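You operate a simulated robot arm through the tools that you are given. There is no shell and no other tool.

You run a simulated robot arm. Do the job below in one go: nothing can be reset, and whatever is moved stays where it is left.

## Task
Label the bundle of white bags and put it in the turquoise tray.
Fine: load it in the band machine's sliding tray, push the small white pad at LABEL, bring the sliding tray back to LOAD; the other bundles stay unlabelled where they lie.

The check looks at the end state, three seconds after you hand in, the way a careful person would. Anything else that was tipped, shoved, dropped, spilled or broken makes it a failure.

## Robot
A 5-joint arm with a two-finger parallel gripper, fixed in place. Base frame: the origin is at the foot of the arm, x ahead of it, y to its left, z up; the work surface is at about z = 940. Units: mm, degrees, N and s.
It reaches about 1134 mm from its shoulder. Its first joint turns from -149.0 to 149.0 degrees. Payload 1.57 kg.
The TCP is the grasp point between the finger pads, 30 mm short of the fingertips. In the tool frame z runs along the fingers and y along their closing line. The gripper opens to 110 mm. The fingers are 24 mm wide and 12 mm thick; the gripper's body (48 by 112 mm) begins 78 mm behind the TCP.
Orientation is told as [roll, pitch, yaw] about the base's x, y, z axes, in that order, counted from this pose: with the fingers straight down and closing along the base's y, the tool's x points along the base's -x, its y along +y and its z along -z.

## Interface
- The arm moves only by the tool jog_arm. Its argument "commands" is a list of rows, each an object (a shift or turn left out is 0, a gripper value left out holds the last) with "fingers": the opening, from 0 (shut) to 1 (fully open); "slide": the shift along the base's x, y, z in units of 30 mm (1.0 is 30 mm), a list of three; "angular": the turn, a rotation vector about the base's x, y, z in units of 5 degrees (1.0 is 5 degrees), a list of three. In form: [{"fingers": fingers, "slide": [dx, dy, dz], "angular": [rx, ry, rz]}, ...]. A call has 1 to 20 rows; each row shifts and turns the commanded pose from where the row before left it. A call with a number of a shift or a turn outside -1 to 1 is refused whole. Rows are played at 5 a second. More than 50 mm and 8.6 degrees between two rows, or a gripper value outside its range, and nothing of the call is played. A pose out of reach is approached as far as the arm can. The call stops where the force on the tool passes 50 N (or 10 N more than at its start, if that is more) or the arm is blocked; 0.2 s more then pass. Each finger travels about 153 mm/s and halts on what it meets, pressing with about 43 N; the grip force reading is that of the motor and also rises with nothing between the fingers. The clock runs only during rows and for 0.2 s after the last one: add rows that do not move to give the fingers time. The reply holds the time, the measured pose of the TCP, the force on the tool along the base axes, the opening and the grip force, in the units named above and with some noise, with the torque about the TCP (base axes, N m) and any sound that the robot's microphone picked up.
- Cameras (640 x 400 px; columns grow to the right, rows downward): "scene" is fixed at [61.9, 500.1, 1536.5]; the picture's right is [-0.75, -0.66, 0.00], its down [-0.28, 0.32, -0.91] and it looks along [0.60, -0.68, -0.42] (base axes); focal length 317 px, centre (320, 200). "wrist" rides on the gripper at [70, 16, -141] in the tool frame; the picture's right is [-0.23, 0.97, 0.00], its down [-0.86, -0.20, -0.48] and it looks along [-0.47, -0.11, 0.88] (tool axes); focal length 222 px, centre (320, 200).
- camera(camera): a new picture of that camera. It takes no simulated time.
- move_column(by): slides the trunk up (or, below 0, down) by that many mm; the arm rides with it, the base frame stays. It gives what a move gives, with no picture.
- measure_at(camera, pixels): for up to 12 pixels [column, row] of the newest picture of that camera ("zoom" is the newest enlarged one), the place [x, y, z] in the base frame of the surface seen there, good to about 3 mm, but the place of the scene camera against the robot may be out by one fixed shift of up to 25 mm in any direction. It takes no simulated time.
- zoom(camera, box): a new picture of the part [left, top, right, bottom] of that camera's present view, enlarged. It takes no simulated time.
- hand_in(): hands the job in; it is judged then, once.

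Unless the task says otherwise, let go and move clear before handing in.

The tools are called after "Request:" by a JSON object that holds its "api" and its "payload". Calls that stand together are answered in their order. jog_arm: Moves the arm, as the interface text tells. Its arguments: {"type":"object","properties":{"commands":{"type":"array"}},"required":["commands"]} The other tools are called the same way: move_column (by) slides the trunk up or down; camera (camera) takes a picture; measure_at (camera, pixels) gives the place of the surface under pixels of a picture; zoom (camera, box) takes an enlarged picture of a part of a camera's view; hand_in () hands the job in.

At the start:

```text
clock: 0.0
tcp_pos: [459.2, -496.3, 1228.4]
tcp_rot: [0.0, 0.0, 0.0]
contact_force: [0.2, 0.7, 0.7]
torque: [0.0, -0.04, 0.03]
opening: 109.9
finger_force: 0.1
trunk travel left (down, up): [-961.0, 9.0]
```

scene: 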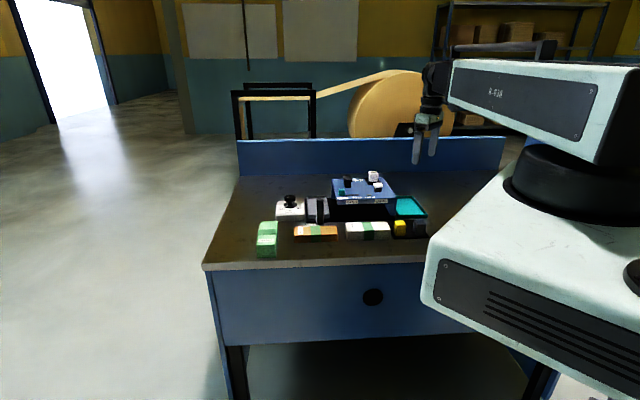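
wrist: 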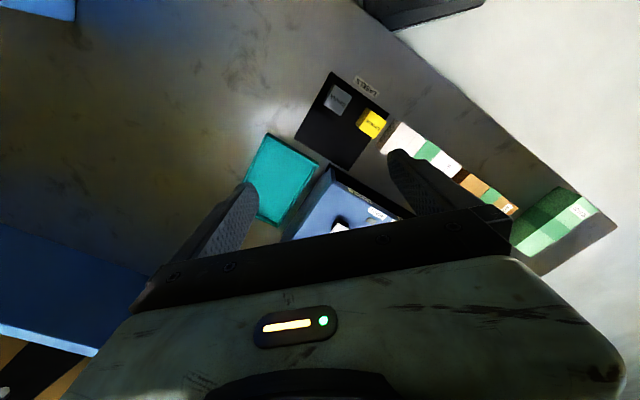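

The scene picture shows the machine around (350,195), white bundle near (367,230), turquoise tray near (408,207). I'll zoom in to see the details.

Request:
{"api": "zoom", "payload": {"camera": "scene", "box": [250, 160, 440, 270]}}

Request:
{"api": "zoom", "payload": {"camera": "wrist", "box": [230, 60, 630, 280]}}

```text
3.37 times, centred on (345, 215) of scene
```

zoom: 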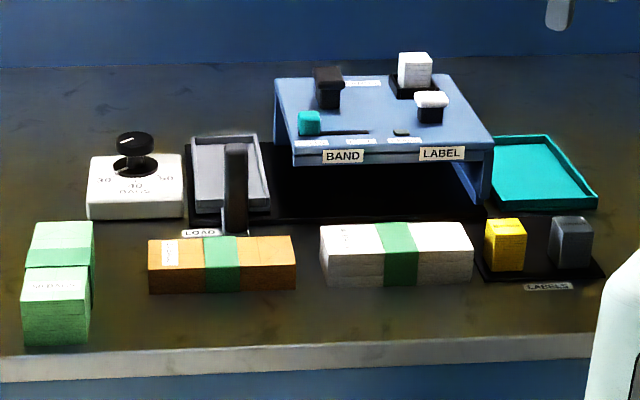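

```text
1.60 times, centred on (430, 170) of wrist
```

zoom: 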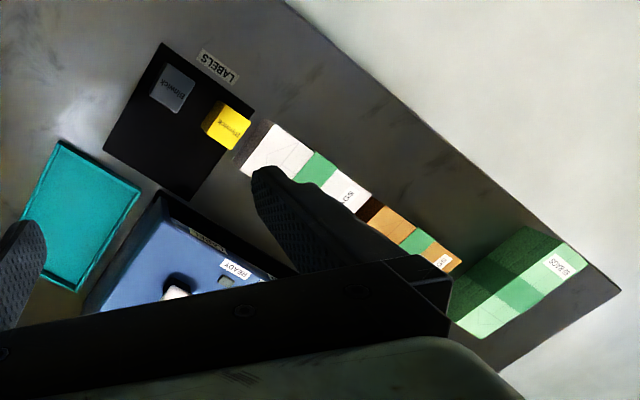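

The zoom shows a dial box, the sliding tray with a post handle at LOAD, the bridge with BAND and LABEL, and label stacks. I'll zoom closer on each part.

Request:
{"api": "zoom", "payload": {"camera": "scene", "box": [328, 168, 402, 214]}}

Request:
{"api": "zoom", "payload": {"camera": "scene", "box": [270, 188, 344, 234]}}

Request:
{"api": "zoom", "payload": {"camera": "scene", "box": [340, 205, 432, 255]}}

Request:
{"api": "zoom", "payload": {"camera": "scene", "box": [250, 205, 342, 265]}}

```text
8.65 times, centred on (365, 191) of scene
```

zoom: 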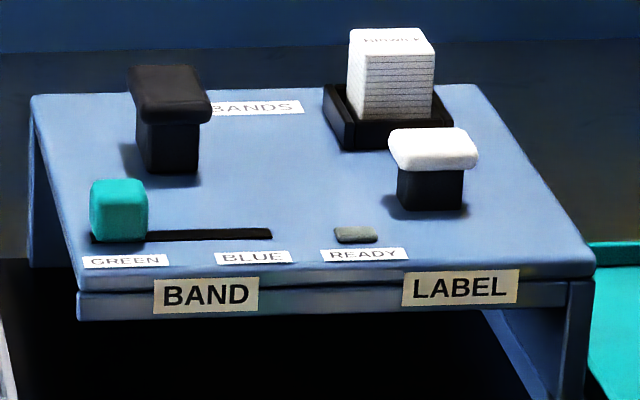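

```text
8.65 times, centred on (307, 211) of scene
```

zoom: 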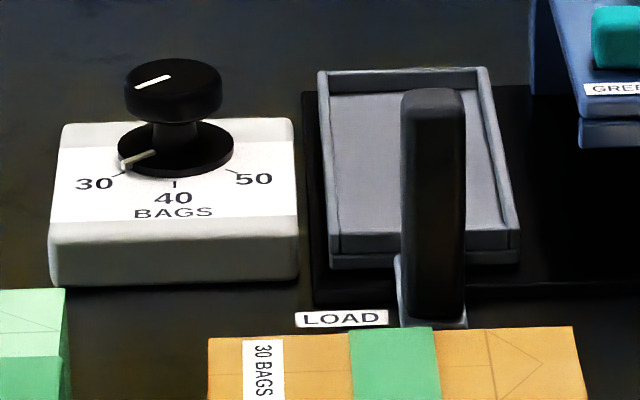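

```text
6.96 times, centred on (386, 230) of scene
```

zoom: 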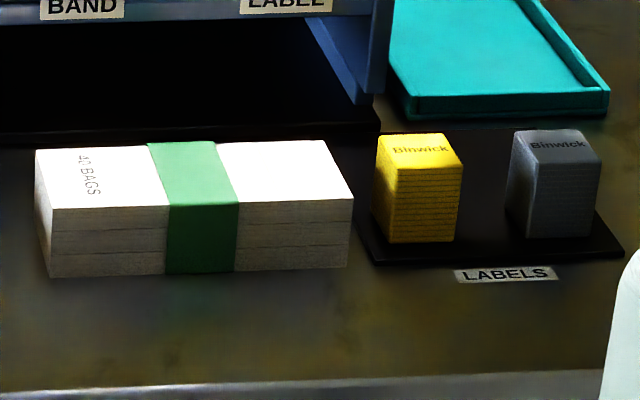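

```text
6.67 times, centred on (296, 235) of scene
```

zoom: 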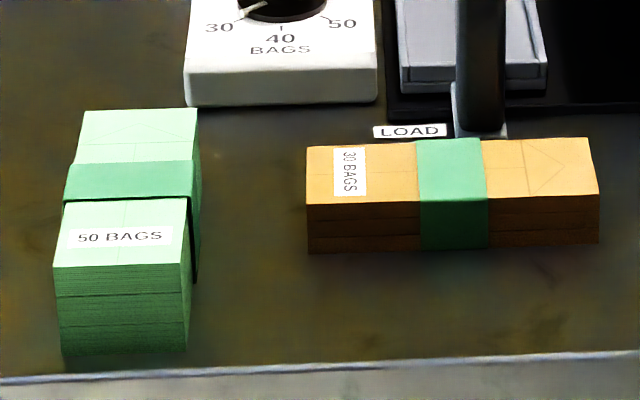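

The white bundle's tag reads 40 BAGS, the dial pointer is at 30, and the READY lamp (345,196 in scene) is dark. I'll measure key spots with both cameras to find the scene camera's offset.

Request:
{"api": "measure_at", "payload": {"camera": "scene", "pixels": [[291, 197], [307, 205], [320, 202], [357, 228], [388, 231], [347, 230], [374, 176], [378, 185], [408, 206], [400, 225], [320, 216], [349, 181]]}}

Request:
{"api": "measure_at", "payload": {"camera": "wrist", "pixels": [[283, 175], [338, 100], [372, 123], [405, 136], [449, 168], [478, 190], [378, 213], [341, 227], [555, 215], [333, 130], [270, 136], [316, 163]]}}

```text
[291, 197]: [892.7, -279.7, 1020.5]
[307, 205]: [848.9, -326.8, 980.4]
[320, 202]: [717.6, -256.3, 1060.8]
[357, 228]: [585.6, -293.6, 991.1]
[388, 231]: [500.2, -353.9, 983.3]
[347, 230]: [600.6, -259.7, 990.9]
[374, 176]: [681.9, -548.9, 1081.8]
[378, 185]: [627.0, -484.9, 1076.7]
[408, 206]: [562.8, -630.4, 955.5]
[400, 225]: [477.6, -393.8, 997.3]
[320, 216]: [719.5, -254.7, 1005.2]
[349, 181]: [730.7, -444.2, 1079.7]
```

```text
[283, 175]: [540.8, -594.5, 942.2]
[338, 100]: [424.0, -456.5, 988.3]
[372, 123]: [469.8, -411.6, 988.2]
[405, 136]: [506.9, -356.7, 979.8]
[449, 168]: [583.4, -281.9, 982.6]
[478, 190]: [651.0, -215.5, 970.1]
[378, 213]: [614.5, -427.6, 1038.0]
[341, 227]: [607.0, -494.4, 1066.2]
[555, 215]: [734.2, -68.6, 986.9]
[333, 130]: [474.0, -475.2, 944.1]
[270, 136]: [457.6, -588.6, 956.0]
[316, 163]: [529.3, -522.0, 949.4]
```

The yellow stack top reads (478,-394,997) by scene and (470,-412,988) by wrist, so the scene camera is shifted by a few mm to 18 mm. I'll move the arm up and over for a better wrist view of the machine.

Request:
{"api": "jog_arm", "payload": {"commands": [{"slide": [0.3, 0.8, 0.5]}, {"slide": [0.3, 0.8, 0.5]}, {"slide": [0.3, 0.8, 0.5]}, {"slide": [0.3, 0.8, 0.5]}, {"slide": [0.3, 0.8, 0.5]}, {"slide": [0.3, 0.8, 0.5]}, {"slide": [0.3, 0.8, 0.0]}, {"slide": [0.3, 0.8, 0.0]}]}}

Request:
{"api": "camera", "payload": {"camera": "wrist"}}

Request:
{"api": "camera", "payload": {"camera": "scene"}}

```text
clock: 1.8
tcp_pos: [531.8, -304.2, 1227.7]
tcp_rot: [0.1, 0.1, 0.0]
contact_force: [0.8, 0.4, 0.1]
torque: [-0.01, -0.01, 0.03]
opening: 110.0
finger_force: 0.1
out of reach, approached as far as the arm can: row 1, 2, 3, 4, 5, 6
trunk travel left (down, up): [-961.0, 9.0]
```

```text
taken
```

wrist: 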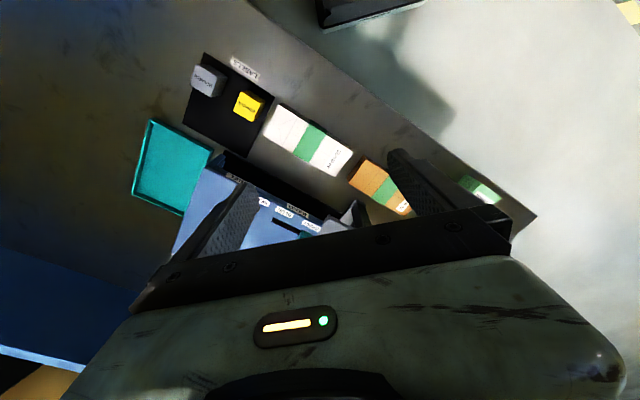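

```text
taken
```

scene: 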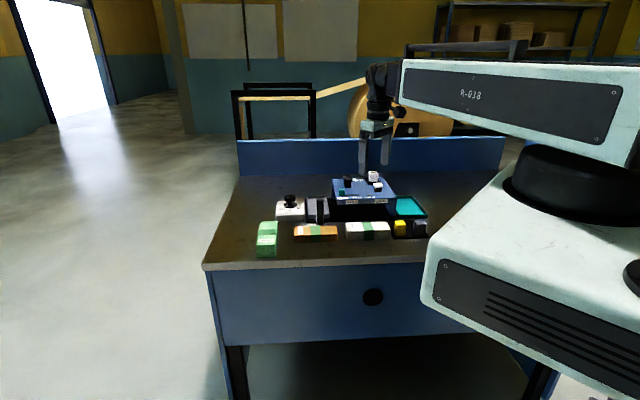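

The wrist view now shows the bundles clearly, but the fingers hide the machine. I'll yaw the tool 45° so it lines up with the workspace and gives another view.

Request:
{"api": "jog_arm", "payload": {"commands": [{"angular": [0, 0, 1]}, {"angular": [0, 0, 1]}, {"angular": [0, 0, 1]}, {"angular": [0, 0, 1]}, {"angular": [0, 0, 1]}, {"angular": [0, 0, 1]}, {"angular": [0, 0, 1]}, {"angular": [0, 0, 1]}, {"angular": [0, 0, 1]}]}}

Request:
{"api": "camera", "payload": {"camera": "wrist"}}

```text
clock: 3.8
tcp_pos: [531.5, -304.5, 1227.8]
tcp_rot: [0.1, 0.0, 45.1]
contact_force: [0.3, 0.5, 0.2]
torque: [0.02, 0.0, -0.03]
opening: 109.8
finger_force: 0.0
trunk travel left (down, up): [-961.0, 9.0]
```

```text
taken
```

wrist: 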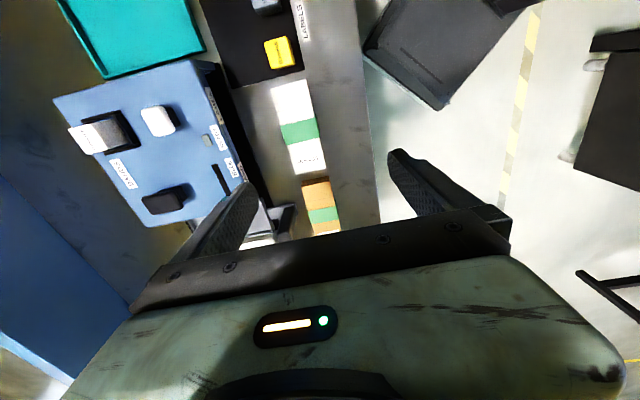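

This view shows the bridge top with pads and the white bundle. I'll zoom and measure.

Request:
{"api": "zoom", "payload": {"camera": "wrist", "box": [180, 50, 360, 250]}}

Request:
{"api": "measure_at", "payload": {"camera": "wrist", "pixels": [[275, 87], [306, 82], [324, 168], [292, 174], [155, 120], [85, 138], [165, 199], [205, 140], [57, 100], [195, 65], [230, 180], [281, 207]]}}

```text
2.00 times, centred on (270, 150) of wrist
```

zoom: 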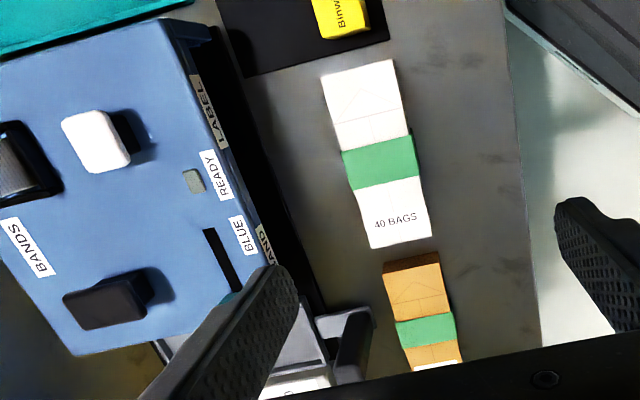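

```text
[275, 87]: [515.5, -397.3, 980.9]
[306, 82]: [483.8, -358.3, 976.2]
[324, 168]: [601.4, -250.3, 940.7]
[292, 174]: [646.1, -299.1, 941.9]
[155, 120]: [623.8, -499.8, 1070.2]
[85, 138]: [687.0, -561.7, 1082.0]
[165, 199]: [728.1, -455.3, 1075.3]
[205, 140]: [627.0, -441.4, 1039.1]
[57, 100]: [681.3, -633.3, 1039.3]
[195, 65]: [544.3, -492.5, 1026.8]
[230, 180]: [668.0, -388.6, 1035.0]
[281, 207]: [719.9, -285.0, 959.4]
```

I'll measure the bundle's top corners and details in the zoomed picture.

Request:
{"api": "measure_at", "payload": {"camera": "zoom", "pixels": [[326, 80], [390, 65], [427, 232], [371, 244], [380, 160], [90, 140], [193, 181], [337, 345], [318, 10], [214, 232], [390, 268], [435, 258]]}}

Request:
{"api": "measure_at", "payload": {"camera": "wrist", "pixels": [[65, 5], [110, 78], [205, 50], [193, 5], [140, 40], [105, 70], [290, 40], [278, 50], [260, 5], [230, 82]]}}

```text
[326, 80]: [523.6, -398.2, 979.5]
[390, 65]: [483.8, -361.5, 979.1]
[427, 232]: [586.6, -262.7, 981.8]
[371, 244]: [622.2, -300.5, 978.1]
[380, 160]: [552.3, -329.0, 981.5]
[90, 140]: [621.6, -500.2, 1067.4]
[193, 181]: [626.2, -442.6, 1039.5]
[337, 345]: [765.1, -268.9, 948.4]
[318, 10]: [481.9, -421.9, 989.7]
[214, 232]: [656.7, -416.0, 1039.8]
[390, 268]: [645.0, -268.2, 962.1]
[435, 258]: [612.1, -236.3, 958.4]
```

```text
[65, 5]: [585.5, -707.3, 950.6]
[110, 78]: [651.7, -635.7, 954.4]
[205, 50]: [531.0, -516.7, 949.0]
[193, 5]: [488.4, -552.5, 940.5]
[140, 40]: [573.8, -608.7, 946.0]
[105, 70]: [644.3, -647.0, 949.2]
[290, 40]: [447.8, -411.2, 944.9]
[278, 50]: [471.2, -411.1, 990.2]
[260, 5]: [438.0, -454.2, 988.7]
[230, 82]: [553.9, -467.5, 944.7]
```

The bundle top is about 148×57 mm centred near (554,-331,980), its long axis at about 44.5°; the white LABEL pad is at (623,-500,1069). Next I'll look at the sliding tray and dial from above.

Request:
{"api": "jog_arm", "payload": {"commands": [{"slide": [0.85, 0.25, 0]}, {"slide": [0.85, 0.25, 0]}, {"slide": [0.85, 0.25, 0]}, {"slide": [0.85, 0.25, 0]}, {"slide": [0.85, 0.25, 0]}, {"slide": [0.85, 0.25, 0]}, {"slide": [0.85, 0.25, 0]}, {"slide": [0.85, 0.25, 0]}, {"slide": [0.85, 0.25, 0]}, {"slide": [0.85, 0.25, 0]}]}}

Request:
{"api": "camera", "payload": {"camera": "wrist"}}

```text
clock: 6.0
tcp_pos: [785.5, -229.0, 1227.5]
tcp_rot: [0.0, 0.0, 45.1]
contact_force: [-0.2, 0.5, -0.2]
torque: [-0.01, -0.01, 0.0]
opening: 109.9
finger_force: 0.0
trunk travel left (down, up): [-961.0, 9.0]
```

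```text
taken
```

wrist: 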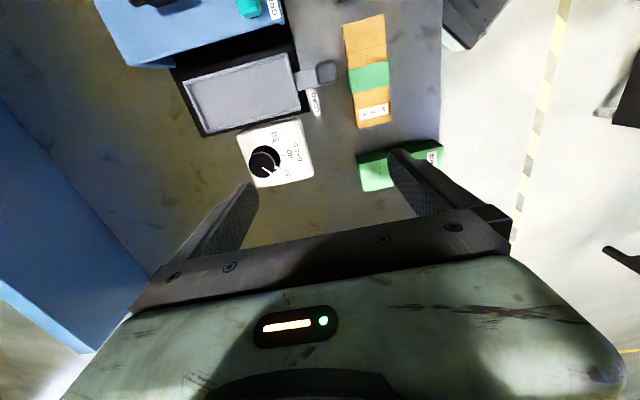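

Now the tray (around 245,92), handle post (322,73) and dial (265,160) are all clear. Zooming and measuring.

Request:
{"api": "zoom", "payload": {"camera": "wrist", "box": [160, 30, 352, 150]}}

Request:
{"api": "zoom", "payload": {"camera": "wrist", "box": [230, 110, 326, 190]}}

Request:
{"api": "measure_at", "payload": {"camera": "wrist", "pixels": [[186, 84], [287, 54], [299, 107], [203, 131], [245, 92], [325, 72], [304, 78], [265, 160], [275, 170], [260, 200], [318, 100], [242, 138]]}}

```text
3.33 times, centred on (256, 90) of wrist
```

zoom: 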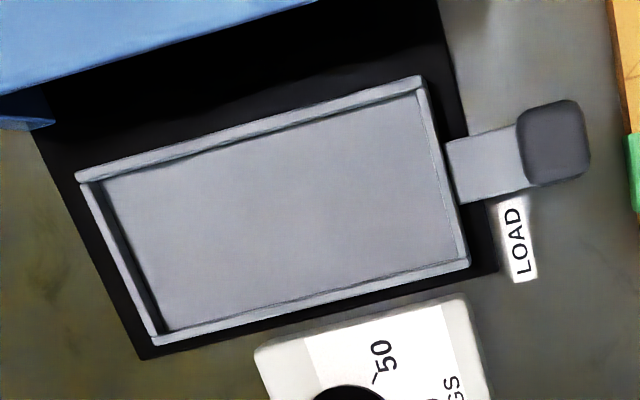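

```text
5.00 times, centred on (278, 150) of wrist
```

zoom: 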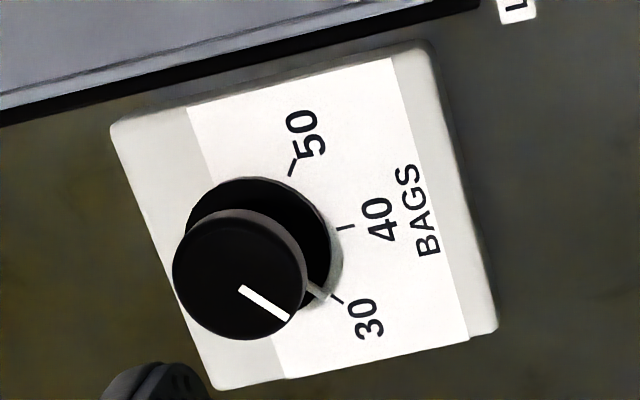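

```text
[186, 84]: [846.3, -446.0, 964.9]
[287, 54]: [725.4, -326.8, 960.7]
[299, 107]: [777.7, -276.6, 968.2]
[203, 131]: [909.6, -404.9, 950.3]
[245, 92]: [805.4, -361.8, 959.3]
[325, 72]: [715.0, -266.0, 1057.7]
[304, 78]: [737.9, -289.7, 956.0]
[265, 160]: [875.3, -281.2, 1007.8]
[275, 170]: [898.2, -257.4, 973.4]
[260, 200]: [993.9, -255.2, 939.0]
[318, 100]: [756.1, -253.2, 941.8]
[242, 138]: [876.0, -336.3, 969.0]
```

The dial clearly points to 30; the sliding tray's outer rim is ~72×170 mm centred near (811,-361), perpendicular to the bundle as it lies, so I need a 90° turn. I'll measure the tray interior and bridge edge more exactly.

Request:
{"api": "zoom", "payload": {"camera": "wrist", "box": [160, 30, 352, 150]}}

Request:
{"api": "measure_at", "payload": {"camera": "zoom", "pixels": [[110, 190], [412, 98], [450, 256], [182, 325], [300, 200], [520, 115], [582, 108], [585, 175], [530, 182], [483, 165], [250, 14], [85, 178]]}}

Request:
{"api": "measure_at", "payload": {"camera": "wrist", "pixels": [[130, 60], [200, 42], [280, 20], [120, 50], [247, 8], [306, 180], [302, 125], [386, 120], [346, 40], [380, 20], [350, 90]]}}

```text
3.33 times, centred on (256, 90) of wrist
```

zoom: 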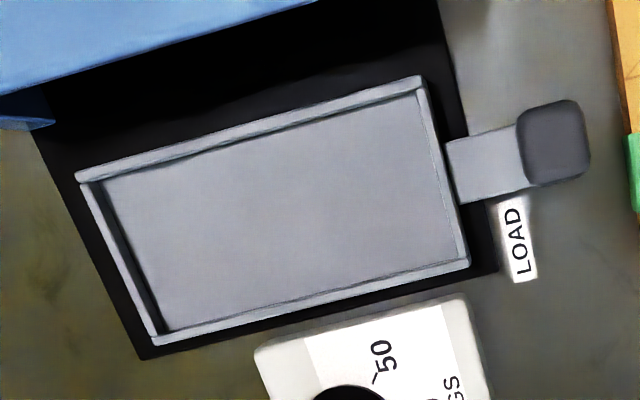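

```text
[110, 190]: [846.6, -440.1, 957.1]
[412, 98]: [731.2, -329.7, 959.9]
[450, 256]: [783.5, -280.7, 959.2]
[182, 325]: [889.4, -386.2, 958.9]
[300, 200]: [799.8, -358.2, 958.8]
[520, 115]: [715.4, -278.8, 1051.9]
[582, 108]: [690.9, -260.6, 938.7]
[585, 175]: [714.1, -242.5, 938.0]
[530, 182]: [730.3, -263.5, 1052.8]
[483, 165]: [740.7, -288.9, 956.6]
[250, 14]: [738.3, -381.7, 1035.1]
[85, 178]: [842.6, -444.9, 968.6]
```

```text
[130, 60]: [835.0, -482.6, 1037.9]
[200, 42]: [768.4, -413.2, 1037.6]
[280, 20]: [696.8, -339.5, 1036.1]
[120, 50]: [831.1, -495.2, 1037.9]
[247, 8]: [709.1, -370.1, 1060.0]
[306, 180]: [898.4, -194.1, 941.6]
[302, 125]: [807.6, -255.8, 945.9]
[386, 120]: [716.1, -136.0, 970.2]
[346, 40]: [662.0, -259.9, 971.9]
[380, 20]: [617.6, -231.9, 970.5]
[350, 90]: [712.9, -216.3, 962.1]
```

The tray floor is at z≈959, rim ≈968, interior ≈75×158 mm, centre (812.5,-359.5); the bridge's near side edge is 65 mm from it. I'll now go look closely at the bundle before grasping.

Request:
{"api": "jog_arm", "payload": {"commands": [{"slide": [-0.756, -0.217, -0.49]}, {"slide": [-0.756, -0.217, -0.49]}, {"slide": [-0.756, -0.217, -0.49]}, {"slide": [-0.756, -0.217, -0.49]}, {"slide": [-0.756, -0.217, -0.49]}, {"slide": [-0.756, -0.217, -0.49]}, {"slide": [-0.756, -0.217, -0.49]}, {"slide": [-0.756, -0.217, -0.49]}, {}]}}

Request:
{"api": "camera", "payload": {"camera": "wrist"}}

```text
clock: 8.0
tcp_pos: [606.4, -280.4, 1227.8]
tcp_rot: [0.1, -0.1, 44.9]
contact_force: [0.0, 0.4, 0.3]
torque: [0.0, 0.0, 0.01]
opening: 110.2
finger_force: 0.0
out of reach, approached as far as the arm can: row 1, 2, 3, 4, 5, 6, 7, 8
trunk travel left (down, up): [-961.0, 9.0]
```

```text
taken
```

wrist: 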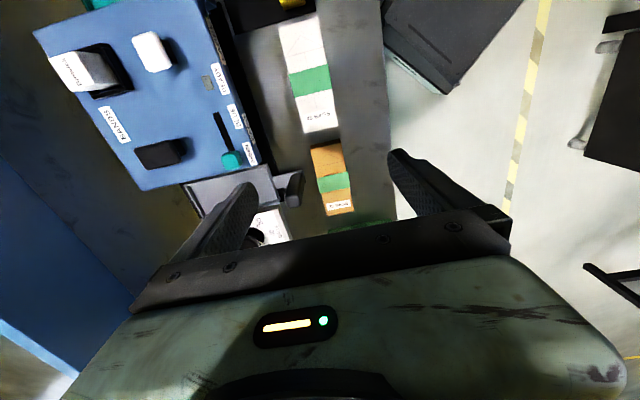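

The z stayed at 1227.8 with "out of reach", so the arm may not change height by itself in this posture. I'll test a pure small z move, then use the column.

Request:
{"api": "jog_arm", "payload": {"commands": [{"slide": [0, 0, -0.5]}, {"slide": [0, 0, -0.5]}]}}

Request:
{"api": "move_column", "payload": {"by": -60}}

Request:
{"api": "camera", "payload": {"camera": "scene"}}

Request:
{"api": "camera", "payload": {"camera": "wrist"}}

```text
clock: 8.6
tcp_pos: [605.6, -279.6, 1228.0]
tcp_rot: [0.0, 0.0, 45.0]
contact_force: [-0.9, -0.7, 0.3]
torque: [0.02, 0.0, 0.0]
opening: 110.1
finger_force: 0.2
out of reach, approached as far as the arm can: row 1, 2
trunk travel left (down, up): [-961.0, 9.0]
```

```text
clock: 9.6
tcp_pos: [605.2, -280.8, 1167.9]
tcp_rot: [-0.1, -0.1, 45.0]
contact_force: [-0.3, 0.1, 0.5]
torque: [-0.02, 0.01, 0.0]
opening: 110.2
finger_force: 0.0
trunk travel left (down, up): [-901.0, 69.0]
```

```text
taken
```

scene: 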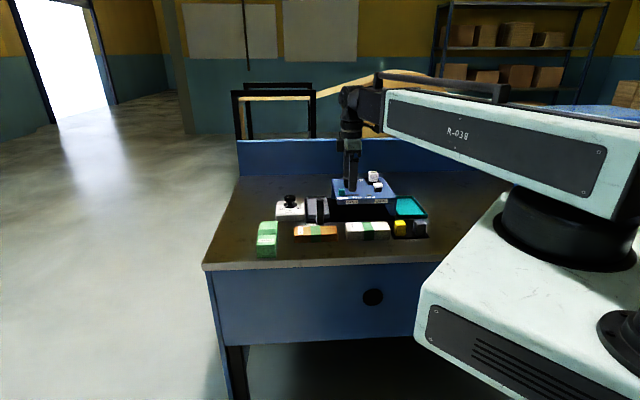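

```text
taken
```

wrist: 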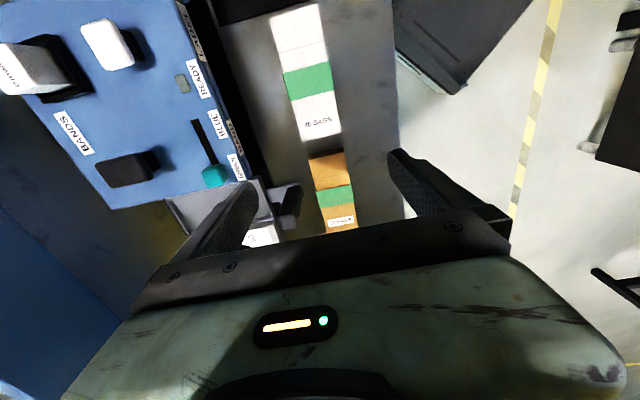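

The column moves the tool vertically as wanted; the whole bundle is visible in the wrist view from (270,17) to (341,135). Zooming to measure its outline.

Request:
{"api": "zoom", "payload": {"camera": "wrist", "box": [200, 0, 424, 140]}}

Request:
{"api": "measure_at", "payload": {"camera": "wrist", "pixels": [[272, 19], [317, 6], [340, 131], [303, 138], [305, 75], [283, 75], [328, 68], [310, 154], [344, 150], [322, 137], [294, 12], [350, 145]]}}

```text
2.86 times, centred on (312, 70) of wrist
```

zoom: 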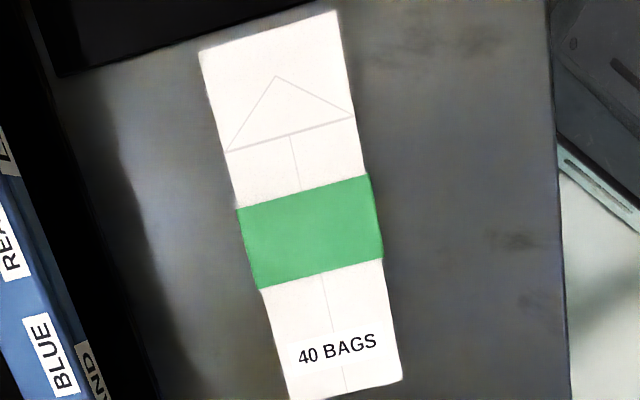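

```text
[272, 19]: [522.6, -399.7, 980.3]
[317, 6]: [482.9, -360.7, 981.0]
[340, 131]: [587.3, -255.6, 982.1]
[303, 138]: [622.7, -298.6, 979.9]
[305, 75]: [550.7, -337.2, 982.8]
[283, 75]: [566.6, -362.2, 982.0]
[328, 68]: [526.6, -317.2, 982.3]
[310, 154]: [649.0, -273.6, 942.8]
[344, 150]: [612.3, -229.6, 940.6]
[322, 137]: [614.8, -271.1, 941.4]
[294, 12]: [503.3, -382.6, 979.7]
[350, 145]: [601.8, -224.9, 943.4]
```

The bundle centre is (554,-329.5), axis 45°, ~148×57 mm, top z≈981. I'll move over it and lower partway.

Request:
{"api": "jog_arm", "payload": {"commands": [{"slide": [-0.855, -0.81, 0]}, {"slide": [-0.855, -0.81, 0]}, {}]}}

Request:
{"api": "move_column", "payload": {"by": -130}}

Request:
{"api": "camera", "payload": {"camera": "wrist"}}

Request:
{"api": "camera", "payload": {"camera": "scene"}}

```text
clock: 10.4
tcp_pos: [554.3, -328.7, 1167.7]
tcp_rot: [0.0, 0.0, 44.9]
contact_force: [-0.3, -0.1, -0.6]
torque: [-0.03, 0.02, 0.0]
opening: 110.1
finger_force: 0.1
trunk travel left (down, up): [-901.0, 69.0]
```

```text
clock: 12.0
tcp_pos: [553.9, -327.2, 1038.2]
tcp_rot: [0.1, 0.1, 45.1]
contact_force: [0.2, -1.0, 0.0]
torque: [0.02, -0.01, -0.02]
opening: 110.1
finger_force: 0.1
trunk travel left (down, up): [-771.0, 199.0]
```

```text
taken
```

wrist: 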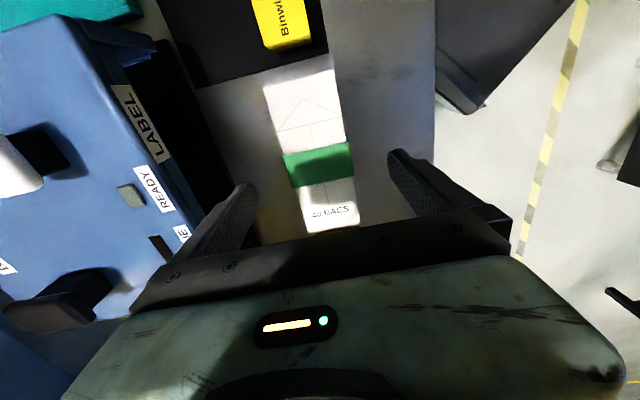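

```text
taken
```

scene: 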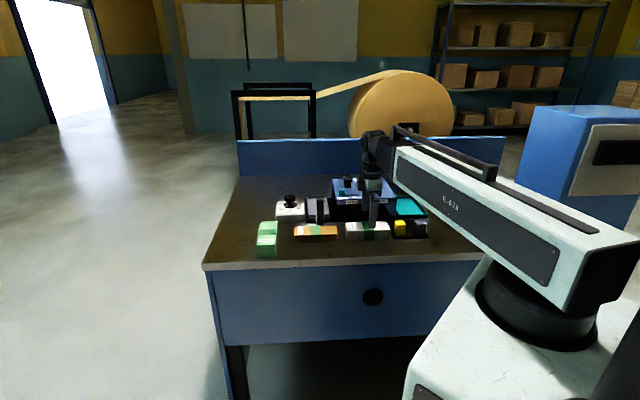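

The fingers straddle the bundle with the green band centred. Lowering to TCP z≈985 and closing.

Request:
{"api": "move_column", "payload": {"by": -53}}

Request:
{"api": "jog_arm", "payload": {"commands": [{"fingers": 0.65, "slide": [0, -0.04, 0]}, {"fingers": 0.6}, {"fingers": 0.55}, {"fingers": 0.5}, {"fingers": 0.45}, {"fingers": 0.4}, {"fingers": 0.4}, {"fingers": 0.4}]}}

Request:
{"api": "camera", "payload": {"camera": "wrist"}}

```text
clock: 12.9
tcp_pos: [553.6, -328.0, 985.4]
tcp_rot: [-0.1, 0.0, 45.0]
contact_force: [-0.5, -0.6, -0.2]
torque: [0.01, 0.03, 0.0]
opening: 110.1
finger_force: 0.1
trunk travel left (down, up): [-718.0, 252.0]
```

```text
clock: 14.7
tcp_pos: [554.9, -329.7, 984.2]
tcp_rot: [0.0, 0.0, 45.1]
contact_force: [0.5, -0.9, 2.0]
torque: [0.03, 0.02, -0.01]
opening: 59.3
finger_force: 42.9
trunk travel left (down, up): [-718.0, 252.0]
```

```text
taken
```

wrist: 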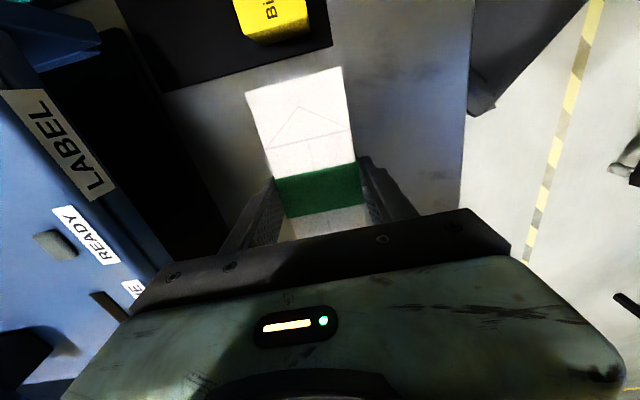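

Gripped at 59.3 mm opening with 43 N. Lifting 150 mm.

Request:
{"api": "move_column", "payload": {"by": 150}}

Request:
{"api": "camera", "payload": {"camera": "wrist"}}

Request:
{"api": "camera", "payload": {"camera": "scene"}}

```text
clock: 16.5
tcp_pos: [554.4, -329.3, 1134.9]
tcp_rot: [0.0, 0.1, 45.0]
contact_force: [0.3, 0.1, -0.7]
torque: [-0.02, 0.02, -0.01]
opening: 59.2
finger_force: 42.9
trunk travel left (down, up): [-868.0, 102.0]
```

```text
taken
```

wrist: 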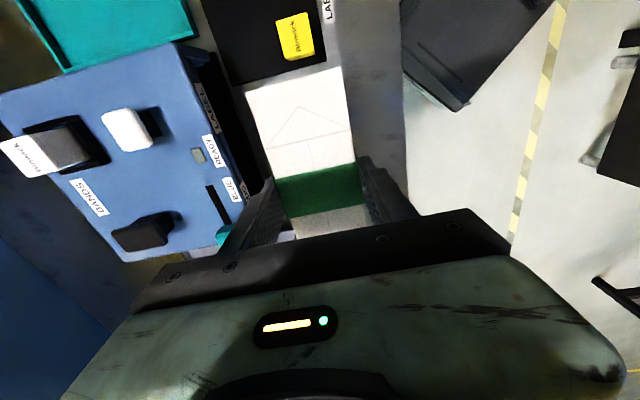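

```text
taken
```

scene: 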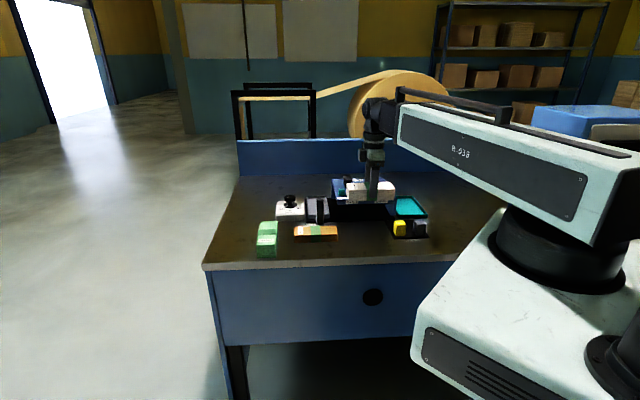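

The bundle is held level and lifted clear. Now carrying it over the sliding tray while turning it -90°.

Request:
{"api": "jog_arm", "payload": {"commands": [{"slide": [0.478, -0.056, 0], "angular": [0, 0, -1]}, {"slide": [0.478, -0.056, 0], "angular": [0, 0, -1]}, {"slide": [0.478, -0.056, 0], "angular": [0, 0, -1]}, {"slide": [0.478, -0.056, 0], "angular": [0, 0, -1]}, {"slide": [0.478, -0.056, 0], "angular": [0, 0, -1]}, {"slide": [0.478, -0.056, 0], "angular": [0, 0, -1]}, {"slide": [0.478, -0.056, 0], "angular": [0, 0, -1]}, {"slide": [0.478, -0.056, 0], "angular": [0, 0, -1]}, {"slide": [0.478, -0.056, 0], "angular": [0, 0, -1]}, {"slide": [0.478, -0.056, 0], "angular": [0, 0, -1]}, {"slide": [0.478, -0.056, 0], "angular": [0, 0, -1]}, {"slide": [0.478, -0.056, 0], "angular": [0, 0, -1]}, {"slide": [0.478, -0.056, 0], "angular": [0, 0, -1]}, {"slide": [0.478, -0.056, 0], "angular": [0, 0, -1]}, {"slide": [0.478, -0.056, 0], "angular": [0, 0, -1]}, {"slide": [0.478, -0.056, 0], "angular": [0, 0, -1]}, {"slide": [0.478, -0.056, 0], "angular": [0, 0, -1]}, {"slide": [0.478, -0.056, 0], "angular": [0, 0, -1]}, {}]}}

Request:
{"api": "camera", "payload": {"camera": "wrist"}}

Request:
{"api": "zoom", "payload": {"camera": "scene", "box": [250, 130, 440, 250]}}

```text
clock: 20.5
tcp_pos: [812.5, -360.2, 1135.0]
tcp_rot: [0.0, 0.1, -45.0]
contact_force: [0.6, 0.0, -1.6]
torque: [-0.01, -0.02, -0.03]
opening: 59.4
finger_force: 42.9
trunk travel left (down, up): [-868.0, 102.0]
```

```text
taken
```

wrist: 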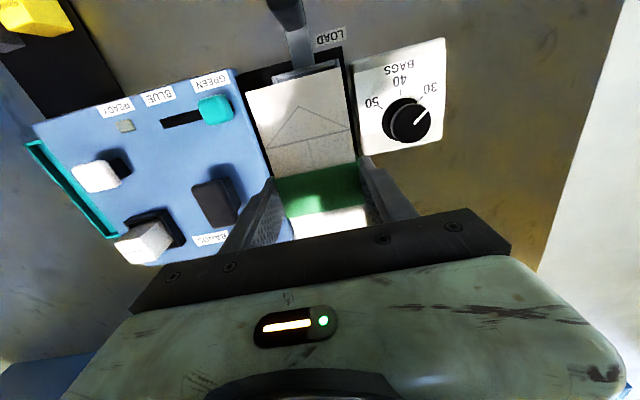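

```text
3.33 times, centred on (345, 190) of scene
```

zoom: 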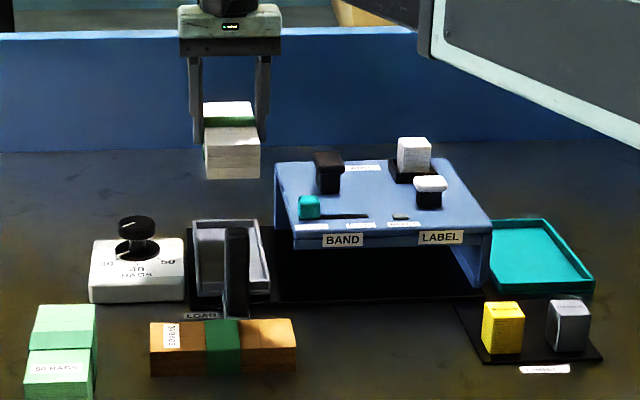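

The bundle is above the tray, aligned; the bundle's front edge runs (247,93)-(341,69). I'll measure it against the tray before lowering.

Request:
{"api": "zoom", "payload": {"camera": "wrist", "box": [220, 30, 380, 190]}}

Request:
{"api": "measure_at", "payload": {"camera": "wrist", "pixels": [[250, 95], [339, 73], [293, 83], [273, 172], [355, 152], [275, 79], [338, 63], [355, 140], [300, 40], [287, 8]]}}

```text
2.50 times, centred on (300, 110) of wrist
```

zoom: 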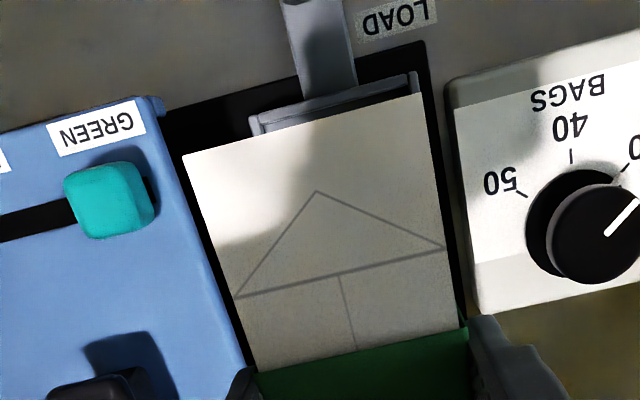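

```text
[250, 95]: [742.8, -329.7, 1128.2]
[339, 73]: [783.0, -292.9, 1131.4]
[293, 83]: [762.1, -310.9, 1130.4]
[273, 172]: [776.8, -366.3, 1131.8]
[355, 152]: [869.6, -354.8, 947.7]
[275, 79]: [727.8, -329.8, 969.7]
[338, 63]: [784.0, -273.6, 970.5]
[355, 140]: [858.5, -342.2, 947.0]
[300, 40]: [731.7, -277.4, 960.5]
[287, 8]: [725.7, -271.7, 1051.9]
```

Bundle and tray line up (front edge about 7 mm inside the tray's front rim, centred sideways within ~1 mm). Lowering most of the way, then checking.

Request:
{"api": "move_column", "payload": {"by": -112}}

Request:
{"api": "camera", "payload": {"camera": "wrist"}}

Request:
{"api": "zoom", "payload": {"camera": "scene", "box": [265, 170, 365, 235]}}

```text
clock: 21.9
tcp_pos: [810.6, -359.4, 1022.0]
tcp_rot: [0.0, 0.0, -45.1]
contact_force: [0.2, 0.0, -1.3]
torque: [0.0, -0.01, -0.02]
opening: 59.3
finger_force: 42.4
trunk travel left (down, up): [-756.0, 214.0]
```

```text
taken
```

wrist: 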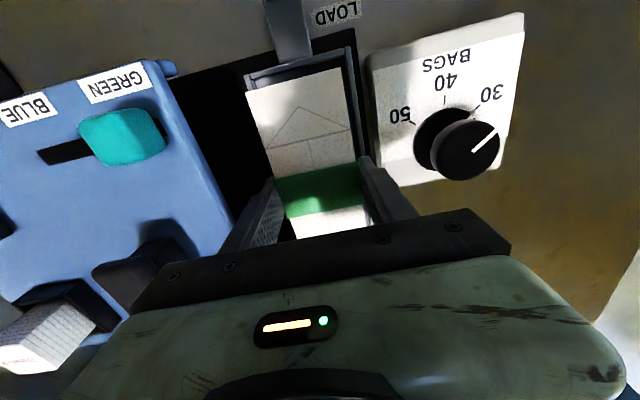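

```text
6.15 times, centred on (315, 202) of scene
```

zoom: 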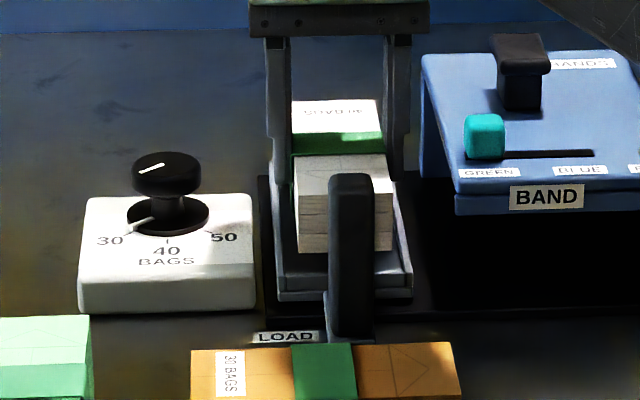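

The bundle is hovering inside the tray walls. Lowering the remaining distance in small steps while watching force.

Request:
{"api": "move_column", "payload": {"by": -16}}

Request:
{"api": "move_column", "payload": {"by": -2}}

Request:
{"api": "zoom", "payload": {"camera": "scene", "box": [265, 170, 365, 235]}}

```text
clock: 22.5
tcp_pos: [811.7, -361.4, 1007.6]
tcp_rot: [0.0, 0.0, -45.1]
contact_force: [-0.5, -0.2, -1.9]
torque: [0.02, 0.01, 0.01]
opening: 59.2
finger_force: 43.2
trunk travel left (down, up): [-740.0, 230.0]
```

```text
clock: 23.1
tcp_pos: [811.8, -359.5, 1004.3]
tcp_rot: [-0.1, -0.1, -45.0]
contact_force: [0.0, -0.8, -2.3]
torque: [-0.03, 0.02, -0.02]
opening: 59.5
finger_force: 42.9
trunk travel left (down, up): [-738.0, 232.0]
```

```text
6.15 times, centred on (315, 202) of scene
```

zoom: 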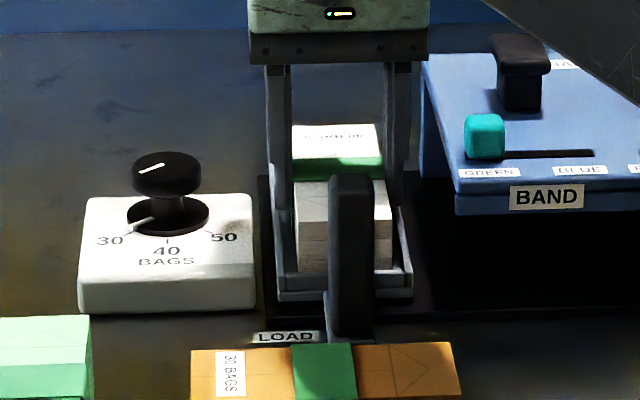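

Request:
{"api": "move_column", "payload": {"by": -1}}

Request:
{"api": "move_column", "payload": {"by": -1}}

```text
clock: 23.6
tcp_pos: [811.9, -359.6, 1004.3]
tcp_rot: [0.0, 0.0, -45.1]
contact_force: [0.3, -0.1, -1.9]
torque: [-0.01, 0.03, 0.01]
opening: 59.2
finger_force: 42.8
trunk travel left (down, up): [-737.0, 233.0]
```

```text
clock: 24.1
tcp_pos: [811.3, -359.7, 1002.8]
tcp_rot: [0.0, 0.0, -45.0]
contact_force: [0.7, -0.7, 2.6]
torque: [0.06, 0.04, -0.05]
opening: 59.3
finger_force: 43.1
trunk travel left (down, up): [-736.0, 234.0]
```

The force flipped from -1.9 to +2.6 N, so the bundle now rests on the tray floor. Releasing with a small opening, then rising.

Request:
{"api": "jog_arm", "payload": {"commands": [{"fingers": 0.56}, {"fingers": 0.6}, {"fingers": 0.66}, {"fingers": 0.68}, {}]}}

Request:
{"api": "move_column", "payload": {"by": 110}}

Request:
{"api": "camera", "payload": {"camera": "wrist"}}

Request:
{"api": "zoom", "payload": {"camera": "scene", "box": [265, 170, 365, 235]}}

```text
clock: 25.3
tcp_pos: [811.6, -360.0, 1002.8]
tcp_rot: [0.0, 0.0, -45.1]
contact_force: [0.0, 0.1, -0.5]
torque: [0.02, 0.01, 0.03]
opening: 75.0
finger_force: 0.1
trunk travel left (down, up): [-736.0, 234.0]
```

```text
clock: 26.7
tcp_pos: [812.4, -361.7, 1111.6]
tcp_rot: [0.1, -0.1, -45.0]
contact_force: [-0.6, 0.2, 0.6]
torque: [0.02, -0.03, -0.02]
opening: 74.8
finger_force: 0.2
trunk travel left (down, up): [-846.0, 124.0]
```

```text
taken
```

wrist: 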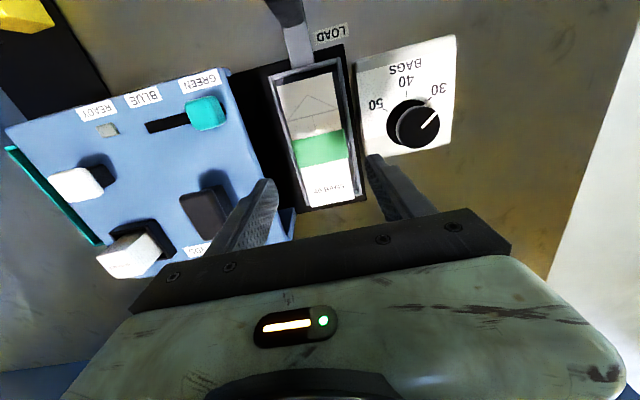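

```text
6.15 times, centred on (315, 202) of scene
```

zoom: 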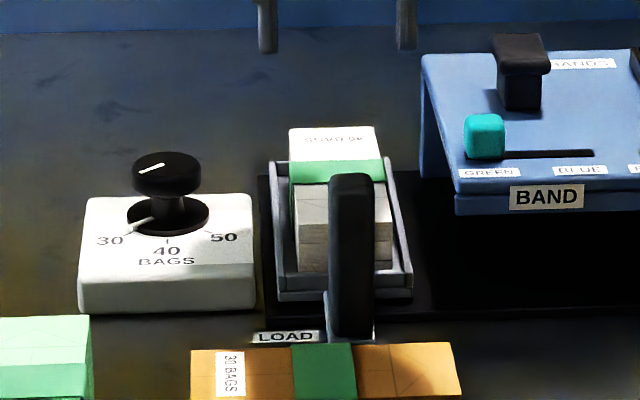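

The bundle sits squarely inside the tray. Next I'll move toward the handle post and view it from above.

Request:
{"api": "jog_arm", "payload": {"commands": [{"slide": [-0.8, 0.8, 0]}, {"slide": [-0.8, 0.8, 0]}, {}]}}

Request:
{"api": "camera", "payload": {"camera": "wrist"}}

Request:
{"api": "zoom", "payload": {"camera": "wrist", "box": [220, 10, 380, 110]}}

```text
clock: 27.5
tcp_pos: [763.8, -311.5, 1112.5]
tcp_rot: [-0.1, 0.0, -45.0]
contact_force: [0.4, 0.5, 0.0]
torque: [0.02, -0.02, 0.02]
opening: 74.8
finger_force: 0.1
trunk travel left (down, up): [-846.0, 124.0]
```

```text
taken
```

wrist: 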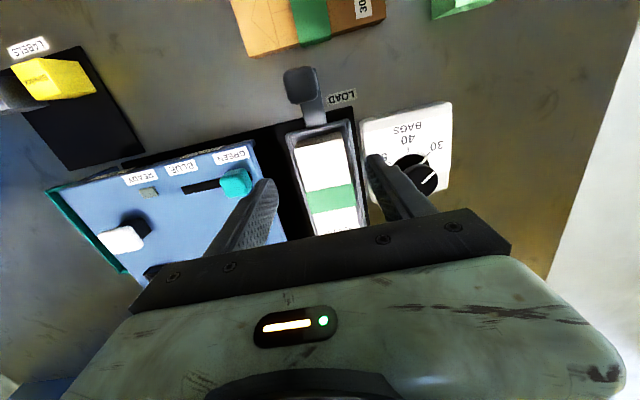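

```text
4.00 times, centred on (300, 60) of wrist
```

zoom: 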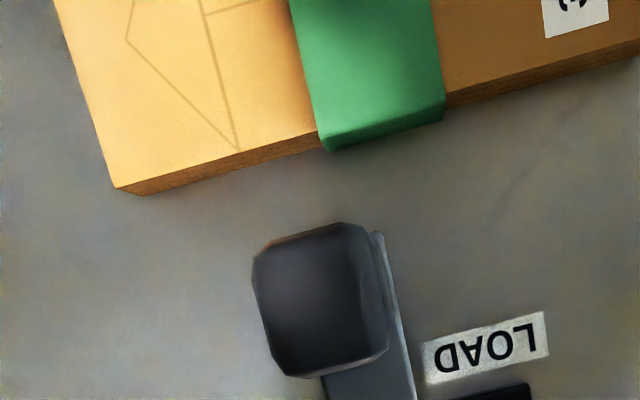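

Request:
{"api": "measure_at", "payload": {"camera": "zoom", "pixels": [[310, 295], [268, 260], [345, 240], [370, 350], [290, 365], [385, 340], [395, 300], [260, 280], [305, 230], [330, 365], [140, 190], [320, 145]]}}

```text
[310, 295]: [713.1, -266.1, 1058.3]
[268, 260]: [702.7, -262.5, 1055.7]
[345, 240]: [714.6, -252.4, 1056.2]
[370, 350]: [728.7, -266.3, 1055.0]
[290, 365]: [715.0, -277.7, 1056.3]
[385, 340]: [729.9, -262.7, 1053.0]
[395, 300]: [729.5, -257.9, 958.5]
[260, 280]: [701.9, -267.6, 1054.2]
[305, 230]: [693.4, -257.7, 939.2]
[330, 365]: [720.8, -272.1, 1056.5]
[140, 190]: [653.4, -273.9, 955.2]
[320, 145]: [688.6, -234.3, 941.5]
```

The post top is centred at (715,-265), ~24 mm wide, top z≈1056. I'll straddle it with the fingers (closing along the slide direction) and lower to TCP z≈1020.

Request:
{"api": "jog_arm", "payload": {"commands": [{"slide": [-0.81, 0.78, 0]}, {"slide": [-0.81, 0.78, 0]}, {}]}}

Request:
{"api": "move_column", "payload": {"by": -92}}

Request:
{"api": "jog_arm", "payload": {"commands": [{"fingers": 0.5}, {"fingers": 0.4}, {"fingers": 0.32}, {}]}}

Request:
{"api": "camera", "payload": {"camera": "wrist"}}

Request:
{"api": "zoom", "payload": {"camera": "scene", "box": [265, 150, 415, 250]}}

```text
clock: 28.3
tcp_pos: [717.7, -264.7, 1112.6]
tcp_rot: [0.0, -0.1, -45.0]
contact_force: [-0.1, -0.4, 0.3]
torque: [-0.01, 0.01, 0.0]
opening: 74.5
finger_force: 0.0
trunk travel left (down, up): [-846.0, 124.0]
```

```text
clock: 29.6
tcp_pos: [715.9, -264.5, 1021.1]
tcp_rot: [0.0, 0.1, -45.0]
contact_force: [-0.1, -0.5, -0.6]
torque: [-0.01, -0.04, 0.0]
opening: 74.9
finger_force: 0.1
trunk travel left (down, up): [-754.0, 216.0]
```

```text
clock: 30.6
tcp_pos: [715.6, -264.0, 1020.9]
tcp_rot: [-0.1, 0.1, -45.0]
contact_force: [0.0, 0.0, -0.1]
torque: [0.0, -0.02, -0.03]
opening: 35.1
finger_force: 0.0
trunk travel left (down, up): [-754.0, 216.0]
```

```text
taken
```

wrist: 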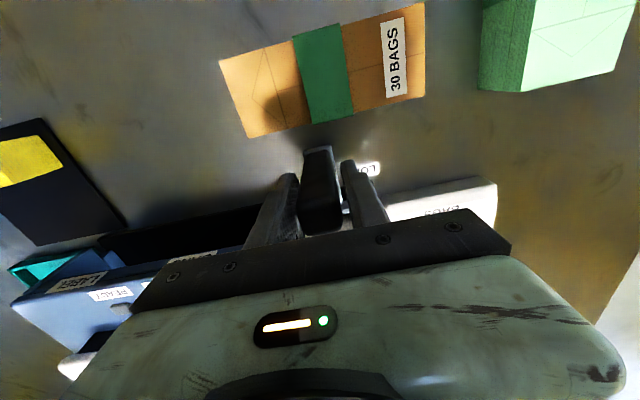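

```text
4.00 times, centred on (340, 200) of scene
```

zoom: 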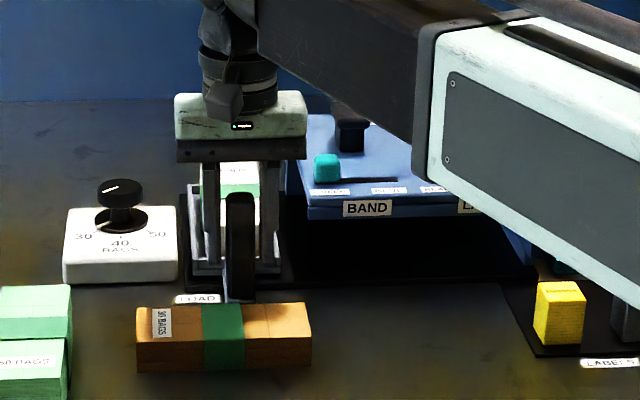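

The fingers straddle the post (visible at (320,190) between them). Dragging it toward LABEL, along (-1,-1), first 60 mm.

Request:
{"api": "jog_arm", "payload": {"commands": [{"slide": [-0.236, -0.236, 0]}, {"slide": [-0.236, -0.236, 0]}, {"slide": [-0.236, -0.236, 0]}, {"slide": [-0.236, -0.236, 0]}, {"slide": [-0.236, -0.236, 0]}, {"slide": [-0.236, -0.236, 0]}]}}

Request:
{"api": "camera", "payload": {"camera": "wrist"}}

Request:
{"api": "zoom", "payload": {"camera": "scene", "box": [265, 150, 415, 250]}}

```text
clock: 32.0
tcp_pos: [674.2, -307.2, 1020.9]
tcp_rot: [0.0, 0.0, -45.0]
contact_force: [-0.5, 0.2, -0.3]
torque: [-0.02, -0.02, -0.03]
opening: 35.3
finger_force: 0.2
trunk travel left (down, up): [-754.0, 216.0]
```

```text
taken
```

wrist: 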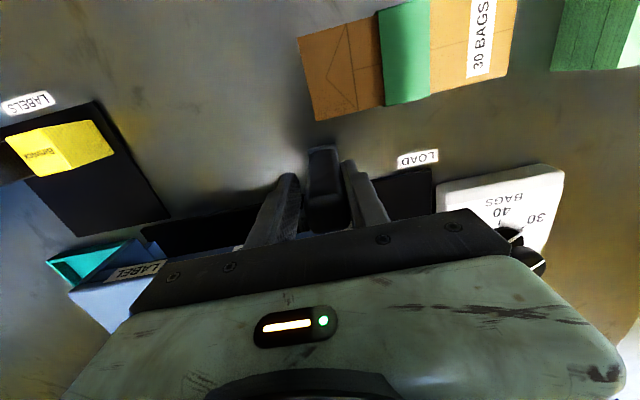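

```text
4.00 times, centred on (340, 200) of scene
```

zoom: 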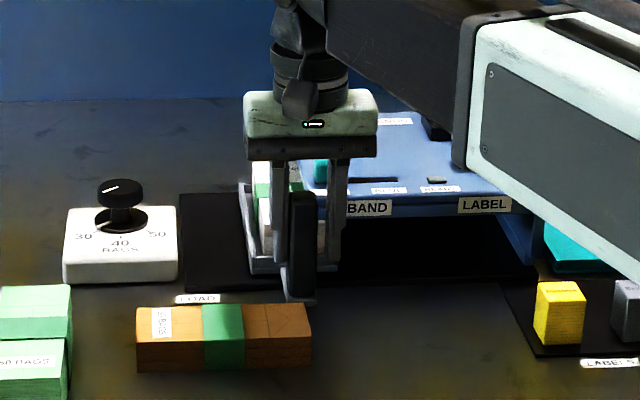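

The tray follows smoothly with no force. Continuing 120 mm more.

Request:
{"api": "jog_arm", "payload": {"commands": [{"slide": [-0.236, -0.236, 0]}, {"slide": [-0.236, -0.236, 0]}, {"slide": [-0.236, -0.236, 0]}, {"slide": [-0.236, -0.236, 0]}, {"slide": [-0.236, -0.236, 0]}, {"slide": [-0.236, -0.236, 0]}, {"slide": [-0.236, -0.236, 0]}, {"slide": [-0.236, -0.236, 0]}, {"slide": [-0.236, -0.236, 0]}, {"slide": [-0.236, -0.236, 0]}, {"slide": [-0.236, -0.236, 0]}, {"slide": [-0.236, -0.236, 0]}]}}

Request:
{"api": "camera", "payload": {"camera": "wrist"}}

Request:
{"api": "zoom", "payload": {"camera": "scene", "box": [285, 150, 435, 250]}}

```text
clock: 34.6
tcp_pos: [589.0, -393.8, 1020.1]
tcp_rot: [-0.1, 0.0, -45.1]
contact_force: [-0.2, 0.7, 0.2]
torque: [0.0, 0.04, 0.0]
opening: 35.3
finger_force: 0.0
trunk travel left (down, up): [-754.0, 216.0]
```

```text
taken
```

wrist: 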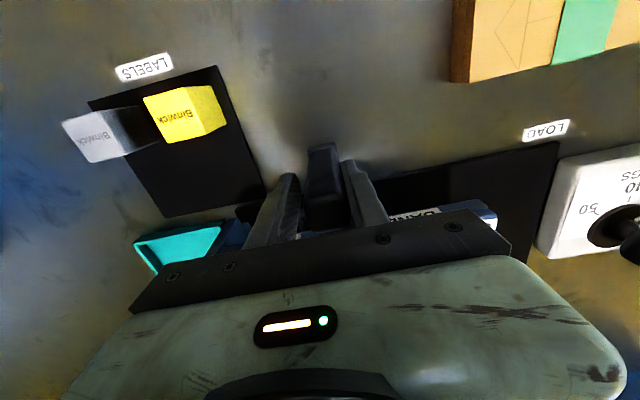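

```text
4.00 times, centred on (360, 200) of scene
```

zoom: 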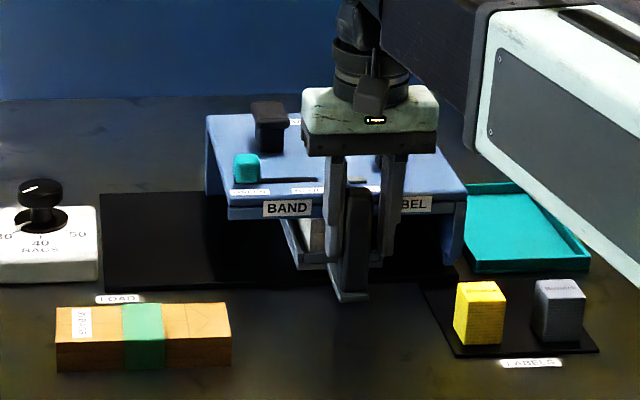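

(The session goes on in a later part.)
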